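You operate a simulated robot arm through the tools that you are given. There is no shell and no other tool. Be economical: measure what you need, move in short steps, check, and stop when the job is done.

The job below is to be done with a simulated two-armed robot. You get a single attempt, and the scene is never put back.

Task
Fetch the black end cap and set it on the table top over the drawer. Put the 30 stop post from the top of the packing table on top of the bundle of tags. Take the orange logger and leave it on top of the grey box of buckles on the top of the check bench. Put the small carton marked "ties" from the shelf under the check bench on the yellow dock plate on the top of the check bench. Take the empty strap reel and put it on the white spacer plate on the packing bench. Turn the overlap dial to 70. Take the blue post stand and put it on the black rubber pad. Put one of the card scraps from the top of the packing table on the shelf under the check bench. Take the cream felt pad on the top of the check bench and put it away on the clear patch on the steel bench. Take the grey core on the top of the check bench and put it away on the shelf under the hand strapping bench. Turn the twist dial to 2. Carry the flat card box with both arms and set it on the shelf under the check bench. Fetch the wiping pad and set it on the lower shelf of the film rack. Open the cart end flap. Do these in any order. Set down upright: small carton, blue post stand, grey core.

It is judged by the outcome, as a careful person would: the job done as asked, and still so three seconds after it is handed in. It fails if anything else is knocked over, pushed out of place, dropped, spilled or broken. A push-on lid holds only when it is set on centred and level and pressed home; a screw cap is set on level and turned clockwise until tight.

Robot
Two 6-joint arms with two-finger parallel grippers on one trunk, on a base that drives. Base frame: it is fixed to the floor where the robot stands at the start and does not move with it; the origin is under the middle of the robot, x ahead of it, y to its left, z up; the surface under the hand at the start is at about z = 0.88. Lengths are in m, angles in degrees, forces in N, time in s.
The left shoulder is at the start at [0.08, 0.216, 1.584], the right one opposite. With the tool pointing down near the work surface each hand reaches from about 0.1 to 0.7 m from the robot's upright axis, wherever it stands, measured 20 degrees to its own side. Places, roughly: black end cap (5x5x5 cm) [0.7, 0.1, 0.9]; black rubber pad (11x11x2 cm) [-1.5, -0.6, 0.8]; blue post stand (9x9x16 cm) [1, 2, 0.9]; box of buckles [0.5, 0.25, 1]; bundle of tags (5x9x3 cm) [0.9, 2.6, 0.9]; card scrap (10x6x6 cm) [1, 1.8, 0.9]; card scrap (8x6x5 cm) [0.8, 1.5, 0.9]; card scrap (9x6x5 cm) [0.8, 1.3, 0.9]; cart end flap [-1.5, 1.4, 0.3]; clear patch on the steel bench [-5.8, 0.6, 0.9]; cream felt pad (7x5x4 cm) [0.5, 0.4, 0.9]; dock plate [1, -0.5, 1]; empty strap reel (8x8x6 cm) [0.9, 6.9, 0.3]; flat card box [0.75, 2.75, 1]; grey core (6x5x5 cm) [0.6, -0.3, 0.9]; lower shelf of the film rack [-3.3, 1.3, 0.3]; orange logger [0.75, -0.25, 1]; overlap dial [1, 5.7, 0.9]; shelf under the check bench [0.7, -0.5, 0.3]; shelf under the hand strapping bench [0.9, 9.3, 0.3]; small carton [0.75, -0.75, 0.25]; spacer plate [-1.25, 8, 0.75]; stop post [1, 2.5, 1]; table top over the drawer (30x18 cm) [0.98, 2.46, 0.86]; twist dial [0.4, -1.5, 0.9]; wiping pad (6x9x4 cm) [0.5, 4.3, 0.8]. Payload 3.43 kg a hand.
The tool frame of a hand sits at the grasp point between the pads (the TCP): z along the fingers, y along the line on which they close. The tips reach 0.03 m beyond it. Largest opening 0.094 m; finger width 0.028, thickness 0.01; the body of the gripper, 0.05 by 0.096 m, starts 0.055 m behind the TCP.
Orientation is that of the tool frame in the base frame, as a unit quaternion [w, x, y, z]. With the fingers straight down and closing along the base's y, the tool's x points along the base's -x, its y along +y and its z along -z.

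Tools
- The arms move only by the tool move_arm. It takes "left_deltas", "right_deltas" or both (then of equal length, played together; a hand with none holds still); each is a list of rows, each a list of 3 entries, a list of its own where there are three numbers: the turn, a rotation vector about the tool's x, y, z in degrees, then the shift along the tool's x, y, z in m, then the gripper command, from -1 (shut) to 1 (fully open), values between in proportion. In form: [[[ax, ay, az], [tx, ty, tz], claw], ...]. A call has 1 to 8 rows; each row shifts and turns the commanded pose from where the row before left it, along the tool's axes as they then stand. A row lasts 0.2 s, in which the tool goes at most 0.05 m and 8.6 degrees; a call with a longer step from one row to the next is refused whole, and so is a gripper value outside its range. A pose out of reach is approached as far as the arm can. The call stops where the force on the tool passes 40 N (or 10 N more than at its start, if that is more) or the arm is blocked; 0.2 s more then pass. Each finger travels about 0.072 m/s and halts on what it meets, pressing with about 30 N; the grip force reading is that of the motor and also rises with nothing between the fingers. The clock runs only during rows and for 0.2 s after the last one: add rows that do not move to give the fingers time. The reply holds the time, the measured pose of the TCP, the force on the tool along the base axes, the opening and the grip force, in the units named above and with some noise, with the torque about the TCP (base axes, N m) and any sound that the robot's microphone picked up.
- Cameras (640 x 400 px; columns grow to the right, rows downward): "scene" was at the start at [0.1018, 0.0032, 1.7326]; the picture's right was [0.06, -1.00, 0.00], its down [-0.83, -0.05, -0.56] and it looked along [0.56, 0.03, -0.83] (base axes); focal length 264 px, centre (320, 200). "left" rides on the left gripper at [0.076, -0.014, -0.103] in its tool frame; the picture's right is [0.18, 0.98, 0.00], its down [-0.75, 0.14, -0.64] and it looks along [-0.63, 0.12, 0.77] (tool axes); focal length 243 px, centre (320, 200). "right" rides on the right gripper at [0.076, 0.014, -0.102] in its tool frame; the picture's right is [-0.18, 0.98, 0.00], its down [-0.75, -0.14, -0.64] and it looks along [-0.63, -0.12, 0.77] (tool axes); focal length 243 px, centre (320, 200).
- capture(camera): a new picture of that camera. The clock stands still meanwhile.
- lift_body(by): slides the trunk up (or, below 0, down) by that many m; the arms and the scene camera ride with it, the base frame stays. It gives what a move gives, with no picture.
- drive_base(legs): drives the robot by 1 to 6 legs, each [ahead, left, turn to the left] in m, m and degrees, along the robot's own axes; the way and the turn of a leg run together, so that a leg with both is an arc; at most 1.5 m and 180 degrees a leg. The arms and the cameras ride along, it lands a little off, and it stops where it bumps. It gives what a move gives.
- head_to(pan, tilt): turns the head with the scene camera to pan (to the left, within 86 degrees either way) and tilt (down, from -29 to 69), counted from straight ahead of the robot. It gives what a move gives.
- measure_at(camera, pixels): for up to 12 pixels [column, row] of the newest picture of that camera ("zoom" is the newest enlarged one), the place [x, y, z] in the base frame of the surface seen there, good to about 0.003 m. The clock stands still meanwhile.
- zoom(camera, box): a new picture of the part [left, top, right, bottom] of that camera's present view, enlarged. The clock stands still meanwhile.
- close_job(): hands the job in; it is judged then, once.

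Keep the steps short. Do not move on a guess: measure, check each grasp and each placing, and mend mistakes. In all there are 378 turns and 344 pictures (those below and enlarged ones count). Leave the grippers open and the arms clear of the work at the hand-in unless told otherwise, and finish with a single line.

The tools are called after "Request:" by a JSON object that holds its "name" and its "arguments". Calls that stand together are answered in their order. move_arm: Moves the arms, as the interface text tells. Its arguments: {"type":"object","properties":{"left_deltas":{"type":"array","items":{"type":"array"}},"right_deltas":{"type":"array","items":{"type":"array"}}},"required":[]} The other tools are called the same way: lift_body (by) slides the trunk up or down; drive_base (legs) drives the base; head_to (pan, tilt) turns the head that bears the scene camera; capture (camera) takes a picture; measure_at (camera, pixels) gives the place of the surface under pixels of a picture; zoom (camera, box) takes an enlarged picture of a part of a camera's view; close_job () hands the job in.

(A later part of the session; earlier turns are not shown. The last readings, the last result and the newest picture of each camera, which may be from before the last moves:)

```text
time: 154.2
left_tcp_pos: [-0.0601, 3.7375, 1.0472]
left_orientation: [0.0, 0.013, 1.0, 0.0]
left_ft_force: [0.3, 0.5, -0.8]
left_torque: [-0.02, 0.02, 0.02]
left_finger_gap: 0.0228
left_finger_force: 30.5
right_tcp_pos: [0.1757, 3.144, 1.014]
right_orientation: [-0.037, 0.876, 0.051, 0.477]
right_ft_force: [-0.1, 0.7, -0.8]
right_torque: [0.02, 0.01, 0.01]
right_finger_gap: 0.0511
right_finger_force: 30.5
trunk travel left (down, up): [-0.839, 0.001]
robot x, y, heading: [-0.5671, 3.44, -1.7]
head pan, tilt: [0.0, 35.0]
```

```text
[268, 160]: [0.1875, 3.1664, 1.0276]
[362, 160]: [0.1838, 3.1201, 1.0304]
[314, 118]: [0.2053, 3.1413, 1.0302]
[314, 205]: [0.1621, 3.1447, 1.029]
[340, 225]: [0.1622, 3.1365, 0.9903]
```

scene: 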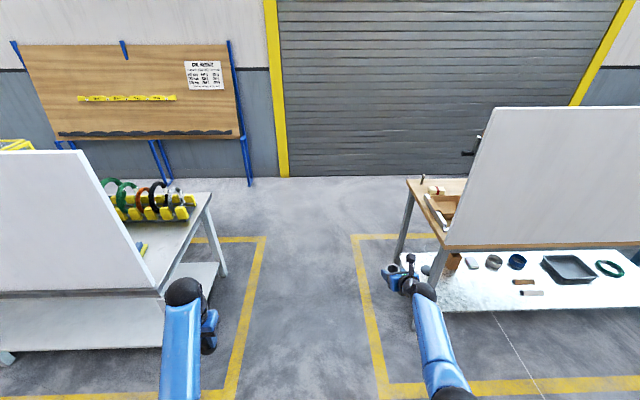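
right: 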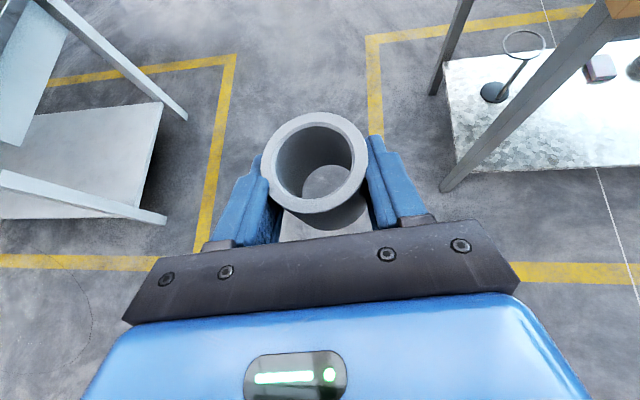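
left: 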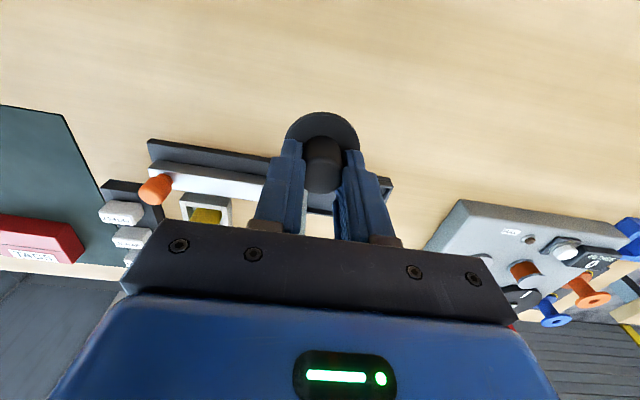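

Core is level and secure. I drive ahead through the gap.

Request:
{"name": "drive_base", "arguments": {"legs": [[0.01, 0, 1.7], [1.2, 0.03, 0], [1.1, 0, 0]]}}

Request:
{"name": "drive_base", "arguments": {"legs": [[0, 0, -90]]}}

Request:
{"name": "head_to", "arguments": {"pan": 40, "tilt": 35}}

Request:
{"name": "capture", "arguments": {"camera": "scene"}}

```text
time: 166.0
left_tcp_pos: [2.2603, 3.7699, 1.0481]
left_orientation: [0.001, 0.002, 1.0, 0.0]
left_ft_force: [0.0, -0.3, -0.1]
left_torque: [0.01, 0.0, -0.02]
left_finger_gap: 0.0231
left_finger_force: 29.7
right_tcp_pos: [2.5117, 3.1822, 1.0144]
right_orientation: [-0.042, 0.875, 0.062, 0.478]
right_ft_force: [-0.3, 0.0, -0.1]
right_torque: [-0.01, 0.0, -0.01]
right_finger_gap: 0.0504
right_finger_force: 30.4
trunk travel left (down, up): [-0.839, 0.001]
robot x, y, heading: [1.7612, 3.4529, -0.4]
head pan, tilt: [0.0, 35.0]
```

```text
time: 170.3
left_tcp_pos: [2.0639, 2.9452, 1.0475]
left_orientation: [0.0, 0.717, 0.697, 0.0]
left_ft_force: [-1.1, 0.1, -0.4]
left_torque: [0.0, 0.0, 0.03]
left_finger_gap: 0.0229
left_finger_force: 30.1
right_tcp_pos: [1.4703, 2.7093, 1.0154]
right_orientation: [0.313, 0.655, -0.584, 0.363]
right_ft_force: [0.2, -0.4, -1.3]
right_torque: [0.0, 0.02, 0.01]
right_finger_gap: 0.0502
right_finger_force: 30.5
trunk travel left (down, up): [-0.839, 0.001]
robot x, y, heading: [1.7579, 3.4568, -91.9]
head pan, tilt: [0.0, 35.0]
```

```text
time: 171.3
left_tcp_pos: [2.0631, 2.9453, 1.0467]
left_orientation: [0.0, 0.717, 0.698, 0.0]
left_ft_force: [-0.6, 0.4, 0.2]
left_torque: [0.01, -0.01, -0.01]
left_finger_gap: 0.023
left_finger_force: 30.2
right_tcp_pos: [1.4692, 2.7081, 1.014]
right_orientation: [0.312, 0.656, -0.584, 0.363]
right_ft_force: [0.7, -0.9, -1.0]
right_torque: [0.0, -0.02, 0.03]
right_finger_gap: 0.0502
right_finger_force: 29.9
trunk travel left (down, up): [-0.839, 0.001]
robot x, y, heading: [1.761, 3.4527, -91.5]
head pan, tilt: [40.0, 35.0]
```

```text
268 pictures are left
```

scene: 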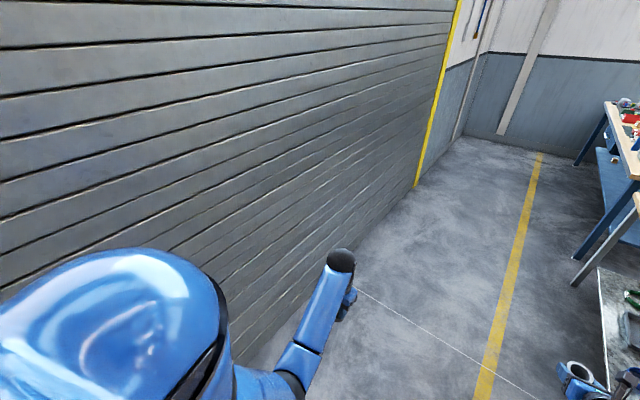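

I look to the right instead.

Request:
{"name": "head_to", "arguments": {"pan": -45, "tilt": 40}}

Request:
{"name": "capture", "arguments": {"camera": "scene"}}

Request:
{"name": "measure_at", "arguments": {"camera": "scene", "pixels": [[250, 140], [300, 190], [340, 210], [400, 180], [450, 150], [360, 150], [300, 150], [220, 150]]}}

```text
time: 172.9
left_tcp_pos: [2.0628, 2.9453, 1.0474]
left_orientation: [0.0, 0.717, 0.697, 0.0]
left_ft_force: [-0.1, -0.6, -0.2]
left_torque: [-0.02, -0.01, 0.01]
left_finger_gap: 0.0227
left_finger_force: 29.4
right_tcp_pos: [1.4688, 2.7096, 1.0141]
right_orientation: [0.312, 0.656, -0.583, 0.364]
right_ft_force: [0.6, -0.1, 0.0]
right_torque: [0.05, 0.01, 0.01]
right_finger_gap: 0.0501
right_finger_force: 29.9
trunk travel left (down, up): [-0.839, 0.001]
robot x, y, heading: [1.7604, 3.4514, -91.9]
head pan, tilt: [-45.0, 40.0]
```

```text
267 pictures are left
```

scene: 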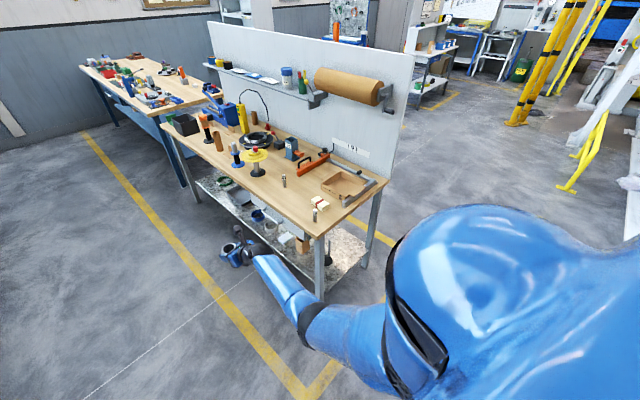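

```text
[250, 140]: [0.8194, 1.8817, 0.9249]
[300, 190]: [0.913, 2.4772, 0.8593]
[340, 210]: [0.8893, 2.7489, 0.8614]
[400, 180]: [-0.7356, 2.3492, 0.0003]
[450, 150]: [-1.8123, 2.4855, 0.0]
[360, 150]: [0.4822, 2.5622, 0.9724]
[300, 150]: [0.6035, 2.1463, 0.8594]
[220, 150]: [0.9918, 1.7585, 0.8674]
```

I turn to face −x, back up 0.2 m, and slide along to y≈2.4.

Request:
{"name": "drive_base", "arguments": {"legs": [[0, 0, -88], [-0.2, 0, 0], [0, 1.05, 0]]}}

Request:
{"name": "head_to", "arguments": {"pan": 0, "tilt": 42}}

Request:
{"name": "capture", "arguments": {"camera": "scene"}}

```text
time: 183.3
left_tcp_pos: [1.4449, 2.1025, 1.0476]
left_orientation: [-0.001, 1.0, -0.005, 0.0]
left_ft_force: [0.1, 0.1, -0.9]
left_torque: [0.05, -0.05, 0.0]
left_finger_gap: 0.0227
left_finger_force: 29.9
right_tcp_pos: [1.1978, 2.6925, 1.014]
right_orientation: [-0.477, -0.058, 0.876, -0.04]
right_ft_force: [0.1, 0.5, -0.9]
right_torque: [-0.06, 0.01, 0.04]
right_finger_gap: 0.0502
right_finger_force: 29.6
trunk travel left (down, up): [-0.839, 0.001]
robot x, y, heading: [1.9463, 2.4138, 179.4]
head pan, tilt: [-45.0, 40.0]
```

```text
time: 184.4
left_tcp_pos: [1.4434, 2.1017, 1.0476]
left_orientation: [0.0, 1.0, -0.005, 0.0]
left_ft_force: [0.0, -0.7, -1.0]
left_torque: [0.01, -0.03, -0.02]
left_finger_gap: 0.0232
left_finger_force: 29.8
right_tcp_pos: [1.1979, 2.691, 1.0141]
right_orientation: [-0.477, -0.059, 0.876, -0.04]
right_ft_force: [0.1, 0.7, -0.4]
right_torque: [-0.01, -0.01, 0.0]
right_finger_gap: 0.05
right_finger_force: 30.2
trunk travel left (down, up): [-0.839, 0.001]
robot x, y, heading: [1.9477, 2.4126, 179.3]
head pan, tilt: [0.0, 42.0]
```

```text
266 pictures are left
```

scene: 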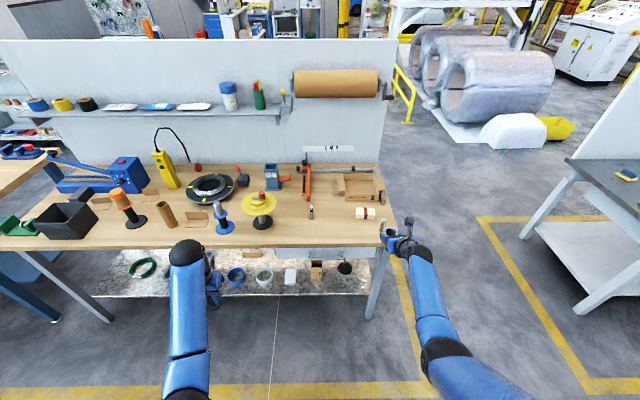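

I zoom on the table to identify and measure things.

Request:
{"name": "zoom", "arguments": {"camera": "scene", "box": [180, 150, 400, 290]}}

Request:
{"name": "zoom", "arguments": {"camera": "scene", "box": [20, 140, 240, 280]}}

```text
2.86 times, centred on (290, 220) of scene
```

zoom: 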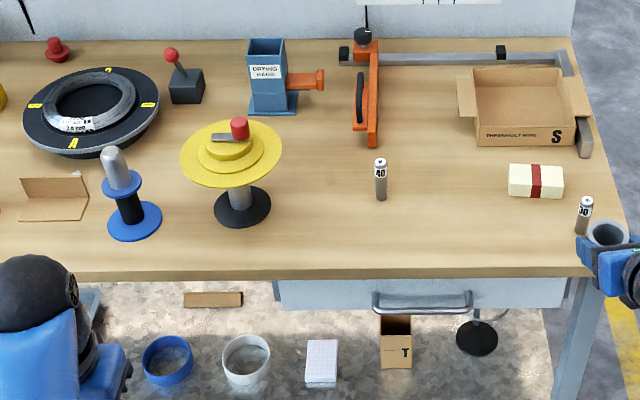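

```text
2.86 times, centred on (130, 210) of scene
```

zoom: 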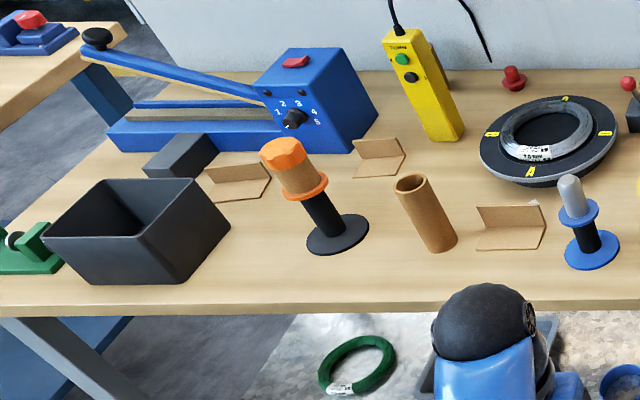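

Two stop posts are visible; I zoom to read their numbers.

Request:
{"name": "zoom", "arguments": {"camera": "scene", "box": [295, 195, 327, 227]}}

Request:
{"name": "zoom", "arguments": {"camera": "scene", "box": [350, 200, 400, 235]}}

Request:
{"name": "measure_at", "arguments": {"camera": "scene", "pixels": [[311, 206], [311, 218], [364, 210], [382, 219], [358, 190], [223, 205], [224, 228], [280, 243], [340, 244], [300, 225], [340, 225], [270, 215]]}}

```text
12.50 times, centred on (311, 211) of scene
```

zoom: 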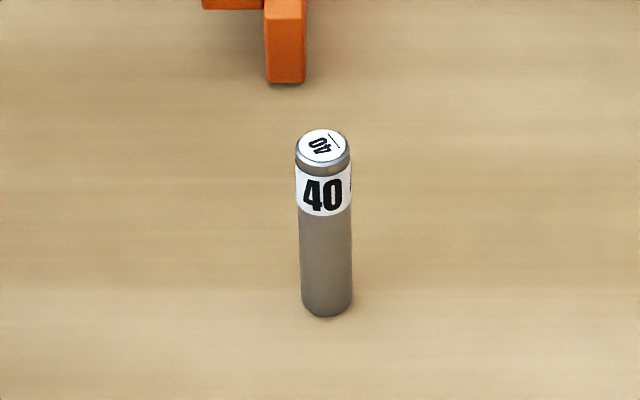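

```text
11.43 times, centred on (375, 218) of scene
```

zoom: 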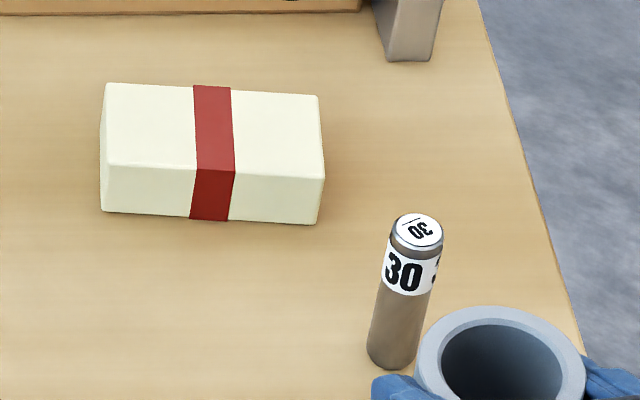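

```text
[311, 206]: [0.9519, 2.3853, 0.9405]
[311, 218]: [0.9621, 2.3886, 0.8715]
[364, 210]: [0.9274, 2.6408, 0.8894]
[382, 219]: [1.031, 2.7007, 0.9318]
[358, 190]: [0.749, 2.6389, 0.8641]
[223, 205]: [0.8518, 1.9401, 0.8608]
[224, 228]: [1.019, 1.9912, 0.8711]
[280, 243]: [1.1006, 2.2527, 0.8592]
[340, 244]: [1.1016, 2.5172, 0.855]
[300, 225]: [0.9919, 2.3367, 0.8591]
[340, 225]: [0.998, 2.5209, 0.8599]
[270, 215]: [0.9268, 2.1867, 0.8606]
```

The "30" post is at [1.03,2.70]; "40" stays. I'll set the cap at about [1.0,2.50]. I slide right 0.32 (core hand goes past the table end) and ahead 0.35.

Request:
{"name": "drive_base", "arguments": {"legs": [[0, -0.32, 0.5], [0.35, 0, 0]]}}

Request:
{"name": "capture", "arguments": {"camera": "left"}}

```text
time: 188.4
left_tcp_pos: [1.1078, 2.4104, 1.0482]
left_orientation: [0.0, 1.0, 0.005, -0.001]
left_ft_force: [0.3, -0.7, 1.0]
left_torque: [-0.02, 0.05, -0.01]
left_finger_gap: 0.0229
left_finger_force: 29.7
right_tcp_pos: [0.85, 2.996, 1.016]
right_orientation: [-0.478, -0.066, 0.875, -0.044]
right_ft_force: [0.4, -0.9, -0.8]
right_torque: [-0.01, 0.0, -0.01]
right_finger_gap: 0.0499
right_finger_force: 29.9
trunk travel left (down, up): [-0.839, 0.001]
robot x, y, heading: [1.5998, 2.73, -179.6]
head pan, tilt: [0.0, 42.0]
```

```text
261 pictures are left
```

left: 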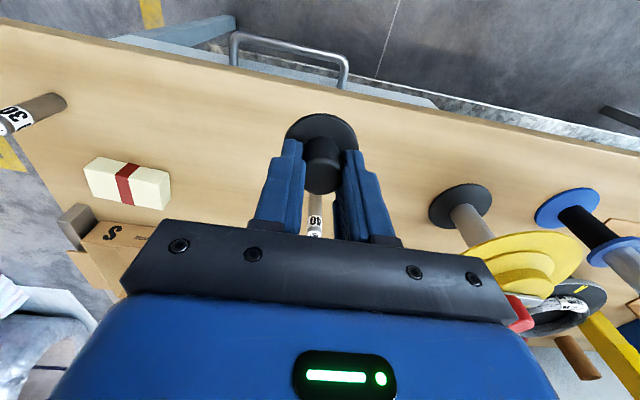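

I move over [1.0,2.50] (sideways first, away from the 40 post), then check.

Request:
{"name": "move_arm", "arguments": {"left_deltas": [[[0, 0, 0], [0, -0.045, 0], -1], [[0, 0, 0], [0, -0.045, 0], -1], [[0, 0, 0], [-0.036, 0, 0.02], -1], [[0, 0, 0], [-0.036, 0, 0.02], -1], [[0, 0, 0], [-0.036, 0, 0.03], -1], [[0, 0, 0], [0, 0, 0.03], -1]]}}

Request:
{"name": "capture", "arguments": {"camera": "left"}}

```text
time: 189.8
left_tcp_pos: [0.9952, 2.4993, 0.948]
left_orientation: [0.001, 1.0, 0.004, 0.0]
left_ft_force: [-0.4, 0.7, 0.7]
left_torque: [-0.02, -0.02, 0.05]
left_finger_gap: 0.023
left_finger_force: 30.7
right_tcp_pos: [0.8489, 2.9955, 1.0137]
right_orientation: [-0.475, -0.067, 0.876, -0.045]
right_ft_force: [0.2, -0.7, -0.2]
right_torque: [0.0, -0.02, -0.04]
right_finger_gap: 0.0499
right_finger_force: 30.3
trunk travel left (down, up): [-0.839, 0.001]
robot x, y, heading: [1.602, 2.7341, -179.7]
head pan, tilt: [0.0, 42.0]
```

```text
260 pictures are left
```

left: 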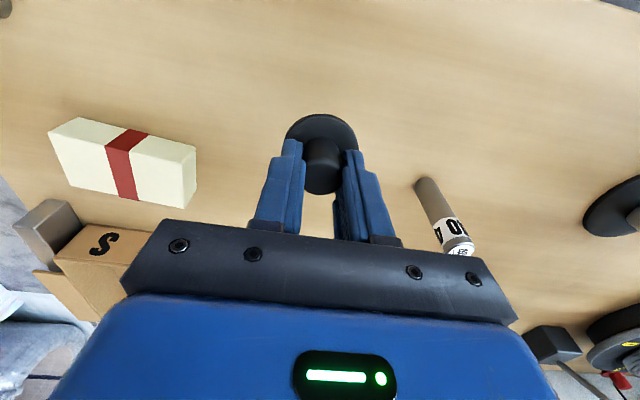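

I lower until contact.

Request:
{"name": "move_arm", "arguments": {"left_deltas": [[[0, 0, 0], [0, 0, 0.025], -1], [[0, 0, 0], [0, 0, 0.008], -1], [[0, 0, 0], [0, 0, 0.004], -1], [[0, 0, 0], [0, 0, 0.003], -1], [[0, 0, 0], [0, 0, 0], -1]]}}

```text
time: 191.0
left_tcp_pos: [0.9958, 2.4996, 0.9115]
left_orientation: [0.001, 1.0, 0.004, -0.005]
left_ft_force: [-2.2, -3.8, 27.1]
left_torque: [-0.17, 0.04, 0.03]
left_finger_gap: 0.0232
left_finger_force: 30.1
right_tcp_pos: [0.849, 2.9969, 1.0161]
right_orientation: [-0.478, -0.066, 0.874, -0.045]
right_ft_force: [-0.9, -0.8, -0.6]
right_torque: [-0.01, 0.01, 0.0]
right_finger_gap: 0.0503
right_finger_force: 30.5
trunk travel left (down, up): [-0.839, 0.001]
robot x, y, heading: [1.6032, 2.7298, -179.9]
head pan, tilt: [0.0, 42.0]
```

Contact at the expected height. Ease, open, rise.

Request:
{"name": "move_arm", "arguments": {"left_deltas": [[[0, 0, 0], [0, 0, -0.003], -1], [[0, 0, 0], [0, 0, 0], 0], [[0, 0, 0], [0, 0, 0], 0], [[0, 0, 0], [0, 0, -0.03], 0], [[0, 0, 0], [0, 0, -0.04], 0], [[0, 0, 0], [0, 0, -0.04], 0]]}}

Request:
{"name": "capture", "arguments": {"camera": "left"}}

```text
time: 192.4
left_tcp_pos: [0.9978, 2.4996, 1.0225]
left_orientation: [-0.001, 1.0, 0.004, 0.0]
left_ft_force: [-0.5, 0.1, 0.3]
left_torque: [0.05, -0.03, 0.0]
left_finger_gap: 0.0472
left_finger_force: 0.0
right_tcp_pos: [0.8477, 2.9961, 1.0137]
right_orientation: [-0.477, -0.066, 0.875, -0.044]
right_ft_force: [0.4, -0.5, -0.9]
right_torque: [0.03, 0.01, -0.01]
right_finger_gap: 0.0505
right_finger_force: 30.0
trunk travel left (down, up): [-0.839, 0.001]
robot x, y, heading: [1.6043, 2.7323, -179.9]
head pan, tilt: [0.0, 42.0]
```

```text
259 pictures are left
```

left: 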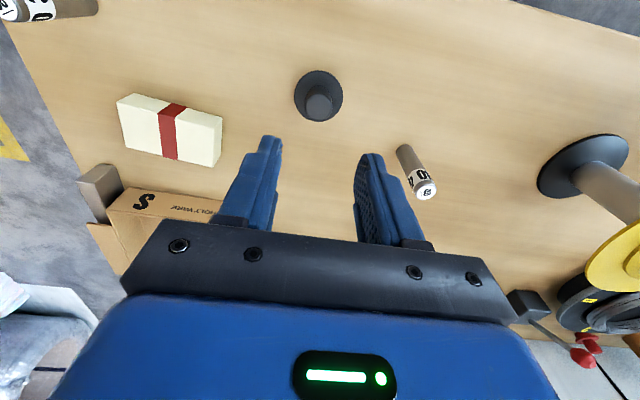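

Cap stands. Now the 30 post: I move the left hand over [1.03,2.70].

Request:
{"name": "move_arm", "arguments": {"left_deltas": [[[0, 0, 0], [0.0, -0.045, 0], 0.2], [[0, 0, 0], [0.01, -0.045, 0], 0.2], [[0, 0, 0], [0.01, -0.045, 0], 0.2], [[0, 0, 0], [0.012, -0.045, 0], 0.2], [[0, 0, 0], [0, -0.015, 0], 0.2]]}}

Request:
{"name": "capture", "arguments": {"camera": "left"}}

Request:
{"name": "zoom", "arguments": {"camera": "scene", "box": [240, 180, 360, 290]}}

```text
time: 193.6
left_tcp_pos: [1.0267, 2.6976, 1.0215]
left_orientation: [0.0, 1.0, 0.004, 0.0]
left_ft_force: [0.3, 0.0, 0.0]
left_torque: [-0.03, 0.0, 0.02]
left_finger_gap: 0.0566
left_finger_force: 0.0
right_tcp_pos: [0.8474, 2.9955, 1.0128]
right_orientation: [-0.477, -0.066, 0.875, -0.044]
right_ft_force: [0.0, -0.1, -0.3]
right_torque: [0.03, 0.0, 0.0]
right_finger_gap: 0.0503
right_finger_force: 30.1
trunk travel left (down, up): [-0.839, 0.001]
robot x, y, heading: [1.6032, 2.7305, -179.8]
head pan, tilt: [0.0, 42.0]
```

```text
258 pictures are left
```

left: 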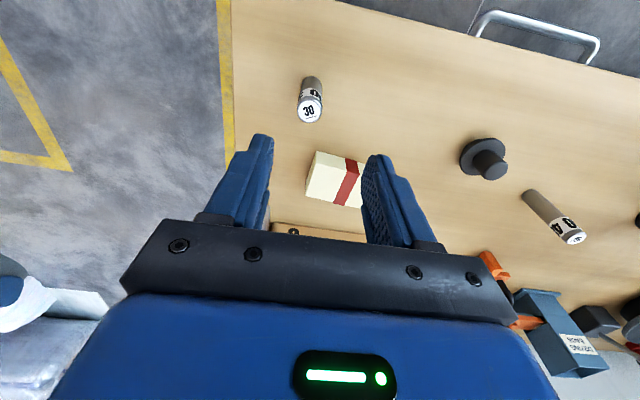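

```text
3.64 times, centred on (300, 235) of scene
```

zoom: 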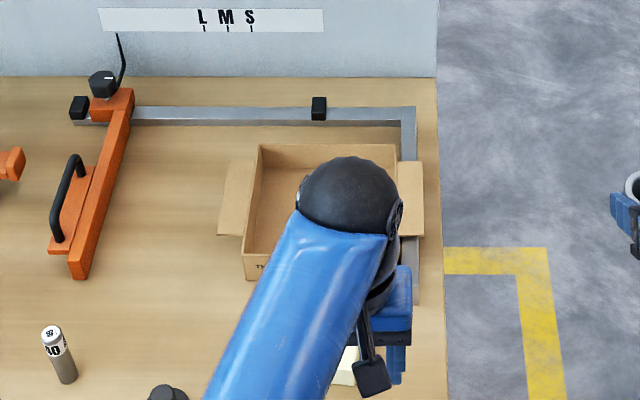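

Post 30 seen at (310,100). I measure its top and the tags' top.

Request:
{"name": "measure_at", "arguments": {"camera": "left", "pixels": [[310, 110], [300, 112], [320, 110], [310, 121], [312, 80], [340, 178], [312, 190], [318, 155]]}}

```text
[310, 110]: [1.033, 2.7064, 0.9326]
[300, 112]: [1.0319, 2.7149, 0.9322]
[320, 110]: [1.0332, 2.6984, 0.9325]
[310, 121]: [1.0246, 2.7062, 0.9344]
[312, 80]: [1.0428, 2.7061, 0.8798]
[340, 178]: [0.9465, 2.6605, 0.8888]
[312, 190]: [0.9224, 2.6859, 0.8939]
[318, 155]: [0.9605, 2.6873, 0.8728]
```

Post top centre [1.032,2.7065,0.933]. Descend to z 0.915.

Request:
{"name": "move_arm", "arguments": {"left_deltas": [[[0, 0, 0], [0.0055, -0.009, 0.02], 0.2], [[0, 0, 0], [0, 0, 0.045], 0.2], [[0, 0, 0], [0, 0, 0.042], 0.2], [[0, 0, 0], [0, 0, 0], 0.2]]}}

Request:
{"name": "capture", "arguments": {"camera": "left"}}

```text
time: 194.6
left_tcp_pos: [1.0322, 2.7048, 0.9136]
left_orientation: [0.0, 1.0, 0.005, 0.0]
left_ft_force: [-0.1, 0.6, -1.1]
left_torque: [-0.06, -0.02, -0.01]
left_finger_gap: 0.0564
left_finger_force: 0.0
right_tcp_pos: [0.849, 2.9954, 1.0145]
right_orientation: [-0.477, -0.067, 0.875, -0.046]
right_ft_force: [0.1, -0.5, -0.3]
right_torque: [0.0, -0.02, -0.01]
right_finger_gap: 0.0502
right_finger_force: 29.8
trunk travel left (down, up): [-0.839, 0.001]
robot x, y, heading: [1.6012, 2.7354, -179.3]
head pan, tilt: [0.0, 42.0]
```

```text
256 pictures are left
```

left: 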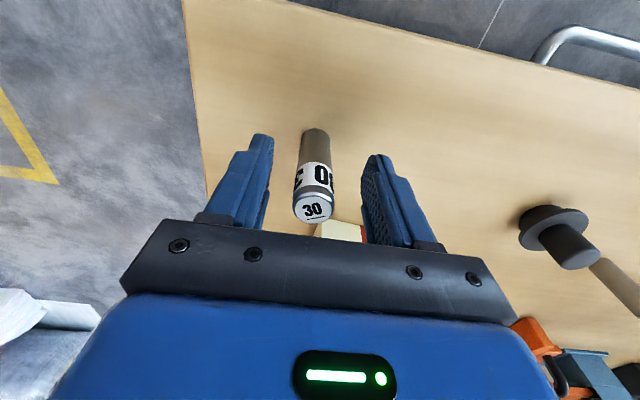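

Between the pads; close and lift 10 cm.

Request:
{"name": "move_arm", "arguments": {"left_deltas": [[[0, 0, 0], [0, 0, 0], -1], [[0, 0, 0], [0, 0, 0], -1], [[0, 0, 0], [0, 0, 0], -1], [[0, 0, 0], [0, 0, -0.03], -1], [[0, 0, 0], [0, 0, -0.04], -1]]}}

Request:
{"name": "capture", "arguments": {"camera": "left"}}

Request:
{"name": "measure_at", "arguments": {"camera": "left", "pixels": [[300, 215], [318, 215], [345, 200], [345, 190]]}}

```text
time: 195.8
left_tcp_pos: [1.0316, 2.705, 0.9854]
left_orientation: [0.0, 1.0, 0.004, 0.001]
left_ft_force: [0.0, 0.1, -2.0]
left_torque: [0.01, 0.02, -0.02]
left_finger_gap: 0.0194
left_finger_force: 30.3
right_tcp_pos: [0.8481, 2.9948, 1.015]
right_orientation: [-0.478, -0.068, 0.875, -0.046]
right_ft_force: [-0.3, 0.9, -0.7]
right_torque: [0.02, 0.0, -0.01]
right_finger_gap: 0.05
right_finger_force: 30.6
trunk travel left (down, up): [-0.839, 0.001]
robot x, y, heading: [1.6014, 2.7313, -179.8]
head pan, tilt: [0.0, 42.0]
```

```text
255 pictures are left
```

left: 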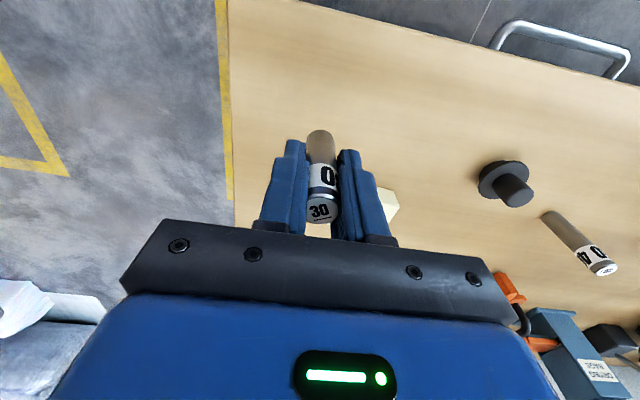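

```text
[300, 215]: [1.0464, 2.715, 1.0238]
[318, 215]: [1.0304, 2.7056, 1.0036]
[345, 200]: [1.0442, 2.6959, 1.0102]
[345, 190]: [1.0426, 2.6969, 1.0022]
```

Held upright. Tags bundle top is about [0.935, 2.656, 0.89] with a band in the middle; I'll stand the post on the flat half at y≈2.675.

Request:
{"name": "move_arm", "arguments": {"left_deltas": [[[0, 0, 0], [-0.033, 0.01, -0.005], -1], [[0, 0, 0], [-0.033, 0.01, 0], -1], [[0, 0, 0], [-0.031, 0.01, 0], -1], [[0, 0, 0], [0, 0, 0], -1]]}}

Request:
{"name": "capture", "arguments": {"camera": "left"}}

Request:
{"name": "zoom", "arguments": {"camera": "scene", "box": [280, 200, 380, 300]}}

```text
time: 196.8
left_tcp_pos: [0.936, 2.6721, 0.9895]
left_orientation: [0.0, 1.0, 0.005, 0.0]
left_ft_force: [0.4, 0.4, -1.5]
left_torque: [0.0, 0.03, 0.02]
left_finger_gap: 0.0191
left_finger_force: 30.2
right_tcp_pos: [0.8471, 2.9949, 1.0135]
right_orientation: [-0.477, -0.067, 0.875, -0.045]
right_ft_force: [0.5, -0.2, -1.3]
right_torque: [-0.01, -0.01, 0.02]
right_finger_gap: 0.0502
right_finger_force: 30.0
trunk travel left (down, up): [-0.839, 0.001]
robot x, y, heading: [1.6038, 2.7299, -179.9]
head pan, tilt: [0.0, 42.0]
```

```text
254 pictures are left
```

left: 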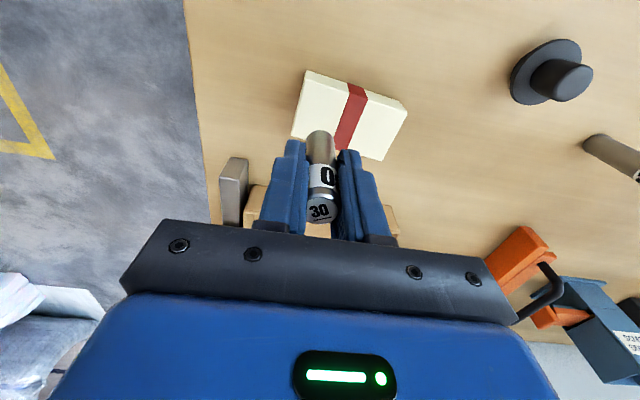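

```text
4.00 times, centred on (330, 250) of scene
```

zoom: 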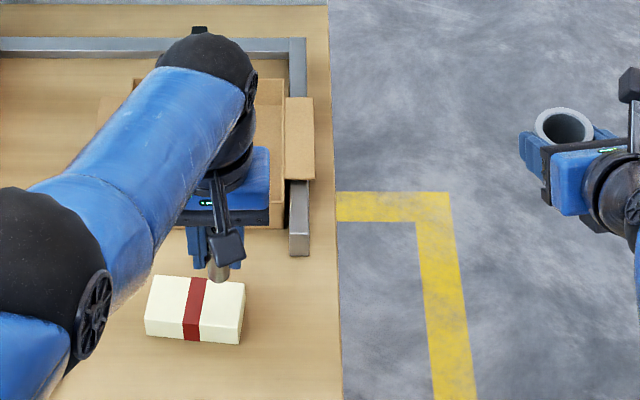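

Now the bundle is clearly seen; I measure its top face.

Request:
{"name": "measure_at", "arguments": {"camera": "left", "pixels": [[308, 85], [400, 118], [380, 153], [298, 128], [350, 115], [330, 100], [318, 120], [384, 128]]}}

Request:
{"name": "measure_at", "arguments": {"camera": "zoom", "pixels": [[156, 282], [240, 287], [236, 325], [152, 318], [222, 300], [195, 300]]}}

```text
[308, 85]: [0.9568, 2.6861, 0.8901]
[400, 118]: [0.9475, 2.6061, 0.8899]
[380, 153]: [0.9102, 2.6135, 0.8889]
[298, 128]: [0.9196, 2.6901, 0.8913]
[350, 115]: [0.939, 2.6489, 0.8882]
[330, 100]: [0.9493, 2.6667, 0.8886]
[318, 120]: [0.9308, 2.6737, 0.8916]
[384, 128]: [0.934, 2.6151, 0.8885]
```

```text
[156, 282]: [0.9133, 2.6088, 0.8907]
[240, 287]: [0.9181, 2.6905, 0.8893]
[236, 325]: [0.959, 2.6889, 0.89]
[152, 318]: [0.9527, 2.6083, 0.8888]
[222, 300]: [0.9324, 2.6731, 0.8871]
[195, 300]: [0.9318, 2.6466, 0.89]
```

The post is over the flat half. I lower to contact (expected TCP 0.943).

Request:
{"name": "move_arm", "arguments": {"left_deltas": [[[0, 0, 0], [0, 0.002, 0.03], -1], [[0, 0, 0], [0, 0, 0.01], -1], [[0, 0, 0], [0, 0, 0.005], -1], [[0, 0, 0], [0, 0, 0.003], -1], [[0, 0, 0], [0, 0, 0], -1]]}}

```text
time: 198.0
left_tcp_pos: [0.9543, 2.6656, 0.9525]
left_orientation: [0.0, 1.0, 0.005, 0.0]
left_ft_force: [0.9, 0.3, -0.4]
left_torque: [-0.07, 0.01, 0.04]
left_finger_gap: 0.0195
left_finger_force: 30.1
left hand out of reach, approached as far as the arm can: row 1, 2, 4
right_tcp_pos: [0.8469, 2.9953, 1.0133]
right_orientation: [-0.477, -0.067, 0.875, -0.046]
right_ft_force: [0.6, -0.2, 0.1]
right_torque: [0.02, -0.02, 0.0]
right_finger_gap: 0.0502
right_finger_force: 29.8
trunk travel left (down, up): [-0.839, 0.001]
robot x, y, heading: [1.6008, 2.7317, -179.4]
head pan, tilt: [0.0, 42.0]
```

Out of reach; I raise the hand 7 cm, lower the trunk 6 cm, and realign.

Request:
{"name": "move_arm", "arguments": {"left_deltas": [[[0, 0, 0], [0, 0, -0.035], -1], [[0, 0, 0], [0, 0, -0.035], -1], [[0, 0, 0], [-0.01, 0, 0], -1]]}}

Request:
{"name": "lift_body", "arguments": {"by": -0.06}}

Request:
{"name": "move_arm", "arguments": {"left_deltas": [[[0, 0, 0], [-0.009, -0.005, 0], -1], [[0, 0, 0], [0, 0, 0], -1]]}}

```text
time: 198.8
left_tcp_pos: [0.9264, 2.6718, 1.0125]
left_orientation: [0.0, 1.0, 0.005, 0.0]
left_ft_force: [-0.2, -0.5, -1.6]
left_torque: [0.02, -0.02, -0.02]
left_finger_gap: 0.0194
left_finger_force: 30.2
left hand out of reach, approached as far as the arm can: row 1, 2, 3
right_tcp_pos: [0.8473, 2.9952, 1.014]
right_orientation: [-0.476, -0.067, 0.876, -0.044]
right_ft_force: [-0.8, -0.4, -0.1]
right_torque: [-0.01, 0.02, -0.02]
right_finger_gap: 0.0502
right_finger_force: 30.5
trunk travel left (down, up): [-0.839, 0.001]
robot x, y, heading: [1.603, 2.7308, -179.4]
head pan, tilt: [0.0, 42.0]
```

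```text
time: 199.8
left_tcp_pos: [0.9265, 2.6716, 0.9539]
left_orientation: [0.0, 1.0, 0.004, 0.0]
left_ft_force: [0.1, -0.2, -1.4]
left_torque: [-0.01, 0.0, 0.0]
left_finger_gap: 0.0193
left_finger_force: 29.8
right_tcp_pos: [0.8478, 2.9954, 0.954]
right_orientation: [-0.477, -0.067, 0.875, -0.045]
right_ft_force: [0.4, 0.0, -0.6]
right_torque: [0.01, -0.01, -0.02]
right_finger_gap: 0.0501
right_finger_force: 29.7
trunk travel left (down, up): [-0.779, 0.061]
robot x, y, heading: [1.6029, 2.7315, -179.4]
head pan, tilt: [0.0, 42.0]
```

```text
time: 200.4
left_tcp_pos: [0.9253, 2.6749, 0.9562]
left_orientation: [0.0, 1.0, 0.004, 0.002]
left_ft_force: [-0.1, -0.3, -0.9]
left_torque: [-0.01, -0.02, 0.01]
left_finger_gap: 0.0196
left_finger_force: 29.8
left hand out of reach, approached as far as the arm can: row 1
right_tcp_pos: [0.8467, 2.9952, 0.954]
right_orientation: [-0.477, -0.066, 0.876, -0.044]
right_ft_force: [0.7, 0.4, -0.4]
right_torque: [0.02, -0.02, -0.04]
right_finger_gap: 0.0501
right_finger_force: 29.9
trunk travel left (down, up): [-0.779, 0.061]
robot x, y, heading: [1.6056, 2.7267, -179.6]
head pan, tilt: [0.0, 42.0]
```

I drive 6 cm closer instead and bring the hand back over the spot.

Request:
{"name": "drive_base", "arguments": {"legs": [[0.06, 0, 0]]}}

Request:
{"name": "move_arm", "arguments": {"left_deltas": [[[0, 0, 0], [0.035, 0.002, 0], -1], [[0, 0, 0], [0.035, 0.002, 0], -1], [[0, 0, 0], [0, 0, 0], -1]]}}

```text
time: 201.4
left_tcp_pos: [0.8748, 2.6752, 0.9648]
left_orientation: [0.0, 1.0, 0.003, -0.005]
left_ft_force: [1.3, -0.3, -1.0]
left_torque: [0.02, 0.08, 0.0]
left_finger_gap: 0.0197
left_finger_force: 29.9
right_tcp_pos: [0.7982, 2.9964, 0.9615]
right_orientation: [-0.482, -0.066, 0.873, -0.044]
right_ft_force: [1.0, 0.9, -0.4]
right_torque: [0.02, -0.02, 0.0]
right_finger_gap: 0.0504
right_finger_force: 29.7
trunk travel left (down, up): [-0.779, 0.061]
robot x, y, heading: [1.5433, 2.7285, -179.7]
head pan, tilt: [0.0, 42.0]
```

```text
time: 202.2
left_tcp_pos: [0.8855, 2.686, 0.9324]
left_orientation: [0.0, 1.0, 0.004, 0.0]
left_ft_force: [-0.6, -0.6, -1.8]
left_torque: [0.04, -0.01, 0.0]
left_finger_gap: 0.0193
left_finger_force: 30.5
left hand out of reach, approached as far as the arm can: row 1, 2
right_tcp_pos: [0.7909, 2.9954, 0.9554]
right_orientation: [-0.477, -0.066, 0.875, -0.045]
right_ft_force: [0.3, 0.2, 0.5]
right_torque: [-0.02, -0.04, -0.01]
right_finger_gap: 0.0502
right_finger_force: 29.7
trunk travel left (down, up): [-0.779, 0.061]
robot x, y, heading: [1.544, 2.7343, -179.9]
head pan, tilt: [0.0, 42.0]
```

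I now see: trunk up and closer base is the right combination. I raise the trunk 6 cm (post lifts straight up) and realign.

Request:
{"name": "lift_body", "arguments": {"by": 0.06}}

Request:
{"name": "move_arm", "arguments": {"left_deltas": [[[0, 0, 0], [0.025, 0.006, 0], -1], [[0, 0, 0], [0.025, 0.007, 0], -1], [[0, 0, 0], [0, 0, 0], -1]]}}

```text
time: 203.2
left_tcp_pos: [0.8822, 2.6862, 0.9907]
left_orientation: [0.0, 1.0, 0.003, 0.002]
left_ft_force: [-1.1, 0.5, -0.7]
left_torque: [0.0, 0.05, -0.01]
left_finger_gap: 0.0194
left_finger_force: 29.8
right_tcp_pos: [0.7875, 2.9962, 1.0124]
right_orientation: [-0.476, -0.065, 0.876, -0.044]
right_ft_force: [0.2, 0.2, -1.1]
right_torque: [0.01, 0.03, 0.01]
right_finger_gap: 0.0502
right_finger_force: 30.0
trunk travel left (down, up): [-0.839, 0.001]
robot x, y, heading: [1.5413, 2.7344, -179.5]
head pan, tilt: [0.0, 42.0]
```

```text
time: 204.0
left_tcp_pos: [0.8931, 2.6853, 0.9712]
left_orientation: [0.001, 1.0, 0.004, 0.002]
left_ft_force: [0.5, 0.4, -1.3]
left_torque: [-0.02, 0.02, -0.01]
left_finger_gap: 0.0197
left_finger_force: 29.9
left hand out of reach, approached as far as the arm can: row 1, 2
right_tcp_pos: [0.7875, 2.9949, 1.0123]
right_orientation: [-0.477, -0.066, 0.875, -0.045]
right_ft_force: [0.5, 0.2, 0.0]
right_torque: [0.0, -0.05, 0.03]
right_finger_gap: 0.0503
right_finger_force: 30.0
trunk travel left (down, up): [-0.839, 0.001]
robot x, y, heading: [1.5457, 2.7334, -179.6]
head pan, tilt: [0.0, 42.0]
```

I try drawing the hand clearly toward the robot and to its own side to get out of the stretched configuration.

Request:
{"name": "move_arm", "arguments": {"left_deltas": [[[0, 0, 0], [0.04, 0.01, -0.01], -1], [[0, 0, 0], [0.04, 0.01, -0.01], -1], [[0, 0, 0], [0, 0, 0], -1], [[0, 0, 0], [0, 0, 0], -1]]}}

Request:
{"name": "capture", "arguments": {"camera": "scene"}}

```text
time: 205.0
left_tcp_pos: [0.9022, 2.6865, 0.9568]
left_orientation: [0.0, 1.0, 0.004, 0.002]
left_ft_force: [0.6, -0.8, -2.4]
left_torque: [0.04, 0.0, -0.02]
left_finger_gap: 0.0194
left_finger_force: 30.3
left hand out of reach, approached as far as the arm can: row 1, 2
right_tcp_pos: [0.7875, 2.9953, 1.0131]
right_orientation: [-0.476, -0.066, 0.876, -0.045]
right_ft_force: [-0.4, -0.5, 0.2]
right_torque: [0.01, -0.03, 0.01]
right_finger_gap: 0.0503
right_finger_force: 30.0
trunk travel left (down, up): [-0.839, 0.001]
robot x, y, heading: [1.5446, 2.7338, -179.6]
head pan, tilt: [0.0, 42.0]
```

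```text
252 pictures are left
```

scene: 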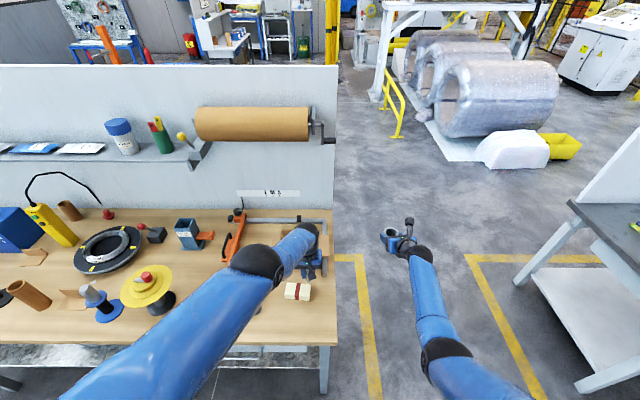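

I raise the hand first and see whether it follows.

Request:
{"name": "move_arm", "arguments": {"left_deltas": [[[0, 0, 0], [0, 0.0, -0.03], -1], [[0, 0, 0], [0, 0.0, -0.03], -1], [[0, 0, 0], [0, 0, 0], -1]]}}

Request:
{"name": "capture", "arguments": {"camera": "left"}}

```text
time: 205.8
left_tcp_pos: [0.8794, 2.6934, 1.0029]
left_orientation: [0.0, 1.0, 0.003, 0.002]
left_ft_force: [-0.7, 0.3, -0.8]
left_torque: [0.02, 0.01, 0.0]
left_finger_gap: 0.0197
left_finger_force: 29.6
left hand out of reach, approached as far as the arm can: row 1, 2
right_tcp_pos: [0.7881, 2.9956, 1.0133]
right_orientation: [-0.476, -0.067, 0.876, -0.045]
right_ft_force: [0.1, 0.1, -1.3]
right_torque: [-0.01, 0.01, -0.01]
right_finger_gap: 0.0501
right_finger_force: 30.2
trunk travel left (down, up): [-0.839, 0.001]
robot x, y, heading: [1.5444, 2.7331, -180.0]
head pan, tilt: [0.0, 42.0]
```

```text
251 pictures are left
```

left: 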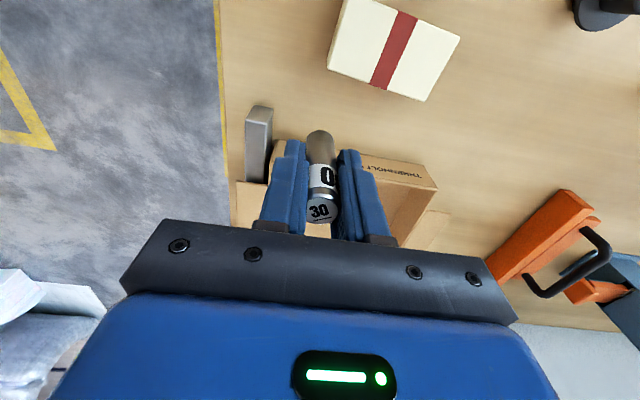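

The arm seems locked at full stretch. I command larger steps straight toward the shoulder to make the elbow bend.

Request:
{"name": "move_arm", "arguments": {"left_deltas": [[[0, 0, 0], [0.038, 0.0115, -0.027], -1], [[0, 0, 0], [0.038, 0.0115, -0.027], -1], [[0, 0, 0], [0.038, 0.0115, -0.027], -1], [[0, 0, 0], [0.038, 0.0115, -0.027], -1]]}}

```text
time: 206.8
left_tcp_pos: [0.8688, 2.6994, 1.0278]
left_orientation: [-0.001, 1.0, 0.003, 0.002]
left_ft_force: [0.2, 0.7, -1.7]
left_torque: [-0.03, -0.02, 0.02]
left_finger_gap: 0.0195
left_finger_force: 30.4
left hand out of reach, approached as far as the arm can: row 1, 2, 3, 4
right_tcp_pos: [0.7896, 2.9957, 1.0128]
right_orientation: [-0.477, -0.066, 0.875, -0.045]
right_ft_force: [-0.2, 0.0, 0.1]
right_torque: [-0.01, -0.01, -0.01]
right_finger_gap: 0.0504
right_finger_force: 29.9
trunk travel left (down, up): [-0.839, 0.001]
robot x, y, heading: [1.5453, 2.7334, -179.8]
head pan, tilt: [0.0, 42.0]
```

Still locked. I try tilting the tool (which pulls the wrist back) to break it out.

Request:
{"name": "move_arm", "arguments": {"left_deltas": [[[0, -8, 0], [0.01, 0, -0.01], -1], [[0, -8, 0], [0.01, 0, -0.01], -1], [[0, -8, 0], [0.02, 0, -0.01], -1], [[0, -8, 0], [0.02, 0, -0.01], -1]]}}

```text
time: 207.8
left_tcp_pos: [0.8149, 2.741, 0.9875]
left_orientation: [0.001, 0.961, 0.004, -0.275]
left_ft_force: [0.3, -0.3, -2.0]
left_torque: [0.0, -0.06, 0.02]
left_finger_gap: 0.0194
left_finger_force: 30.3
left hand out of reach, approached as far as the arm can: row 1, 2, 3, 4
right_tcp_pos: [0.79, 2.9956, 1.0143]
right_orientation: [-0.477, -0.065, 0.875, -0.044]
right_ft_force: [0.2, -0.5, -0.4]
right_torque: [-0.01, -0.01, 0.0]
right_finger_gap: 0.0505
right_finger_force: 29.8
trunk travel left (down, up): [-0.839, 0.001]
robot x, y, heading: [1.5458, 2.7338, -179.7]
head pan, tilt: [0.0, 42.0]
```

Still on the limit. I restore the tilt while commanding a long, horizontal pull toward the robot, watching the result.

Request:
{"name": "move_arm", "arguments": {"left_deltas": [[[0, 8, 0], [0.0274, 0, -0.0122], -1], [[0, 8, 0], [0.0288, 0, -0.0083], -1], [[0, 8, 0], [0.0297, 0.01, -0.0042], -1], [[0, 8, 0], [0.03, 0.01, 0], -1], [[0, 0, 0], [0.03, 0.01, 0], -1], [[0, 0, 0], [0.03, 0.01, 0], -1], [[0, 0, 0], [0.03, 0.01, 0], -1], [[0, 0, 0], [0.03, 0.01, 0], -1]]}}

Request:
{"name": "capture", "arguments": {"camera": "scene"}}

```text
time: 209.8
left_tcp_pos: [0.9487, 2.7268, 0.9115]
left_orientation: [-0.003, 1.0, 0.003, -0.01]
left_ft_force: [9.2, -3.7, 24.8]
left_torque: [-0.19, -0.63, -0.04]
left_finger_gap: 0.0194
left_finger_force: 30.2
left hand out of reach, approached as far as the arm can: row 1, 2, 3, 5, 6, 7, 8
right_tcp_pos: [0.7906, 2.9964, 1.0153]
right_orientation: [-0.478, -0.066, 0.875, -0.045]
right_ft_force: [0.4, 0.0, -1.2]
right_torque: [0.01, 0.0, 0.0]
right_finger_gap: 0.0503
right_finger_force: 30.3
trunk travel left (down, up): [-0.839, 0.001]
robot x, y, heading: [1.5451, 2.7319, -179.3]
head pan, tilt: [0.0, 42.0]
stopped in row 8 (left hand): the force on the tool passed its limit at 46 N (the readings are from after the stop); the commanded pose is now the measured one
```

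```text
250 pictures are left
```

scene: 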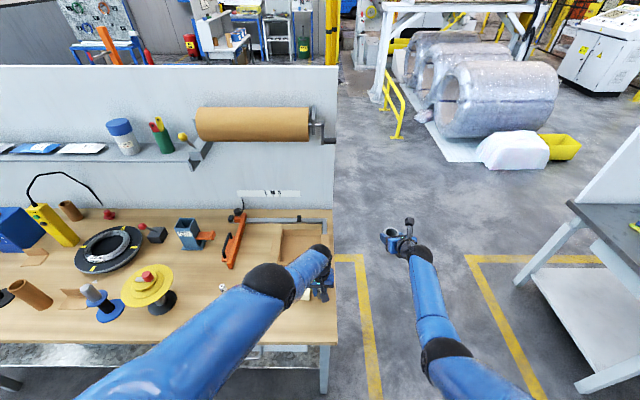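

The hand slid down and the post now presses on the table at [0.949,2.727]. I look from the left camera.

Request:
{"name": "capture", "arguments": {"camera": "left"}}

Request:
{"name": "measure_at", "arguments": {"camera": "scene", "pixels": [[266, 270], [250, 300], [300, 272], [320, 252], [200, 330], [290, 285]]}}

```text
249 pictures are left
```

left: 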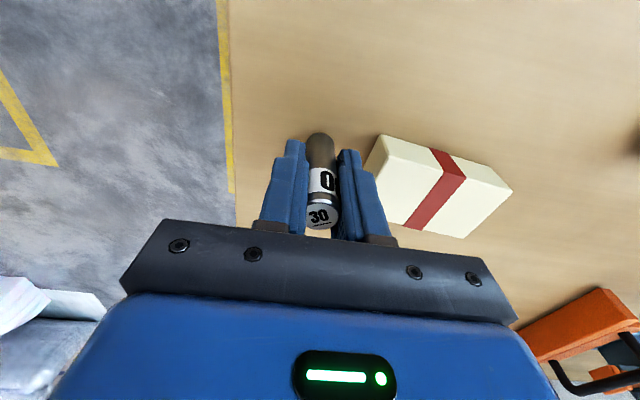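

```text
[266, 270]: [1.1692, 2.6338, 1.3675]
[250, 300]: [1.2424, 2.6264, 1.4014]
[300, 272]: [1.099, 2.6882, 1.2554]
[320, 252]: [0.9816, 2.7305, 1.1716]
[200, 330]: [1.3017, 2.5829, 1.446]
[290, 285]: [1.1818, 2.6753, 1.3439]
```

Bundle still in place. The arm is truly straight; the command was reset to the measured pose, so I try a short pull up and back.

Request:
{"name": "move_arm", "arguments": {"left_deltas": [[[0, 0, 0], [0.01, 0.0, -0.01], -1], [[0, 0, 0], [0.02, 0.005, -0.02], -1], [[0, 0, 0], [0.03, 0.01, -0.03], -1], [[0, 0, 0], [0.03, 0.01, -0.03], -1]]}}

```text
time: 210.8
left_tcp_pos: [0.941, 2.7401, 0.92]
left_orientation: [-0.003, 1.0, 0.003, -0.008]
left_ft_force: [-0.7, 0.3, -2.0]
left_torque: [-0.02, -0.04, -0.02]
left_finger_gap: 0.0193
left_finger_force: 29.8
left hand out of reach, approached as far as the arm can: row 1, 2, 3, 4
right_tcp_pos: [0.7879, 2.9969, 1.0126]
right_orientation: [-0.476, -0.067, 0.876, -0.046]
right_ft_force: [0.4, 0.6, -1.1]
right_torque: [0.01, -0.02, -0.02]
right_finger_gap: 0.0499
right_finger_force: 29.4
trunk travel left (down, up): [-0.839, 0.001]
robot x, y, heading: [1.542, 2.7343, -179.8]
head pan, tilt: [0.0, 42.0]
```

I drive back 0.15 m and then right 0.35 m so this hand is over free floor, to free the arm safely.

Request:
{"name": "drive_base", "arguments": {"legs": [[-0.15, 0, 0], [0, -0.35, 0]]}}

Request:
{"name": "move_arm", "arguments": {"left_deltas": [[[0, 0, 0], [0.05, 0, 0], -1], [[0, 0, 0], [0.05, 0, 0], -1], [[0, 0, 0], [0.05, 0, 0], -1], [[0, 0, 0], [0.05, 0, 0], -1], [[0, 0, 0], [0.05, 0, 0], -1], [[0, 0, 0], [0.05, 0, 0], -1]]}}

```text
time: 214.0
left_tcp_pos: [1.0894, 3.0882, 0.9212]
left_orientation: [-0.004, 1.0, 0.003, -0.006]
left_ft_force: [-0.7, 0.0, -1.5]
left_torque: [0.04, 0.0, 0.0]
left_finger_gap: 0.0194
left_finger_force: 30.0
right_tcp_pos: [0.9363, 3.3449, 1.0147]
right_orientation: [-0.477, -0.066, 0.875, -0.043]
right_ft_force: [-0.9, -0.1, -0.8]
right_torque: [0.01, 0.0, 0.0]
right_finger_gap: 0.0504
right_finger_force: 30.3
trunk travel left (down, up): [-0.839, 0.001]
robot x, y, heading: [1.6926, 3.0818, -179.7]
head pan, tilt: [0.0, 42.0]
```

```text
time: 215.4
left_tcp_pos: [1.2743, 3.1663, 0.7903]
left_orientation: [-0.002, 1.0, 0.002, -0.008]
left_ft_force: [0.4, -1.4, -2.3]
left_torque: [0.0, -0.02, -0.01]
left_finger_gap: 0.0195
left_finger_force: 29.9
left hand out of reach, approached as far as the arm can: row 1, 2, 3, 4, 5, 6
right_tcp_pos: [0.9385, 3.3478, 1.013]
right_orientation: [-0.477, -0.066, 0.875, -0.045]
right_ft_force: [-0.8, 0.0, -0.4]
right_torque: [0.0, -0.03, 0.0]
right_finger_gap: 0.0501
right_finger_force: 29.9
trunk travel left (down, up): [-0.839, 0.001]
robot x, y, heading: [1.6936, 3.0836, -179.9]
head pan, tilt: [0.0, 42.0]
```

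Still sliding on the sphere. A straight-up pull should make the elbow flex; I try that (free space above).

Request:
{"name": "move_arm", "arguments": {"left_deltas": [[[0, 0, 0], [0, 0.02, -0.04], -1], [[0, 0, 0], [0, 0.02, -0.04], -1], [[0, 0, 0], [0, 0.02, -0.04], -1], [[0, 0, 0], [0, 0.02, -0.04], -1], [[0, 0, 0], [0, 0, 0], -1]]}}

```text
time: 216.6
left_tcp_pos: [1.1869, 3.1479, 0.8457]
left_orientation: [-0.002, 1.0, 0.004, -0.006]
left_ft_force: [-0.1, 0.9, -2.2]
left_torque: [0.01, 0.01, 0.03]
left_finger_gap: 0.0193
left_finger_force: 30.0
left hand out of reach, approached as far as the arm can: row 1, 2, 3, 4
right_tcp_pos: [0.9373, 3.3468, 1.012]
right_orientation: [-0.477, -0.065, 0.875, -0.044]
right_ft_force: [0.2, -0.1, -0.4]
right_torque: [-0.02, -0.01, 0.03]
right_finger_gap: 0.0499
right_finger_force: 29.9
trunk travel left (down, up): [-0.839, 0.001]
robot x, y, heading: [1.6971, 3.0875, -179.9]
head pan, tilt: [0.0, 42.0]
```

I try: first push outward to straighten exactly, then pull straight up in the same call.

Request:
{"name": "move_arm", "arguments": {"left_deltas": [[[0, 0, 0], [-0.028, -0.018, 0.037], -1], [[0, 0, 0], [0.02, 0.02, -0.04], -1], [[0, 0, 0], [0.02, 0.02, -0.04], -1], [[0, 0, 0], [0.0, 0.0, -0.05], -1], [[0, 0, 0], [0.0, 0.0, -0.05], -1], [[0, 0, 0], [0, 0, -0.05], -1]]}}

Request:
{"name": "capture", "arguments": {"camera": "scene"}}

```text
time: 218.0
left_tcp_pos: [1.2333, 3.1074, 1.0734]
left_orientation: [-0.001, 1.0, 0.003, -0.007]
left_ft_force: [0.5, 0.9, -1.0]
left_torque: [0.04, 0.01, 0.0]
left_finger_gap: 0.0195
left_finger_force: 30.0
left hand out of reach, approached as far as the arm can: row 1
right_tcp_pos: [0.9362, 3.3475, 1.014]
right_orientation: [-0.477, -0.066, 0.876, -0.044]
right_ft_force: [0.2, 0.5, 0.6]
right_torque: [-0.01, -0.04, -0.04]
right_finger_gap: 0.0501
right_finger_force: 30.4
trunk travel left (down, up): [-0.839, 0.001]
robot x, y, heading: [1.6921, 3.0804, -179.8]
head pan, tilt: [0.0, 42.0]
```

```text
248 pictures are left
```

scene: 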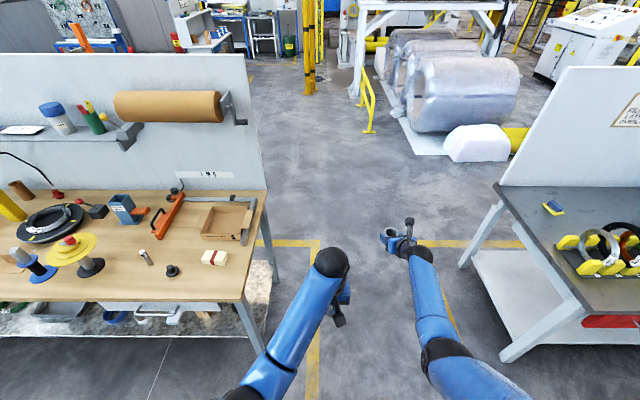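

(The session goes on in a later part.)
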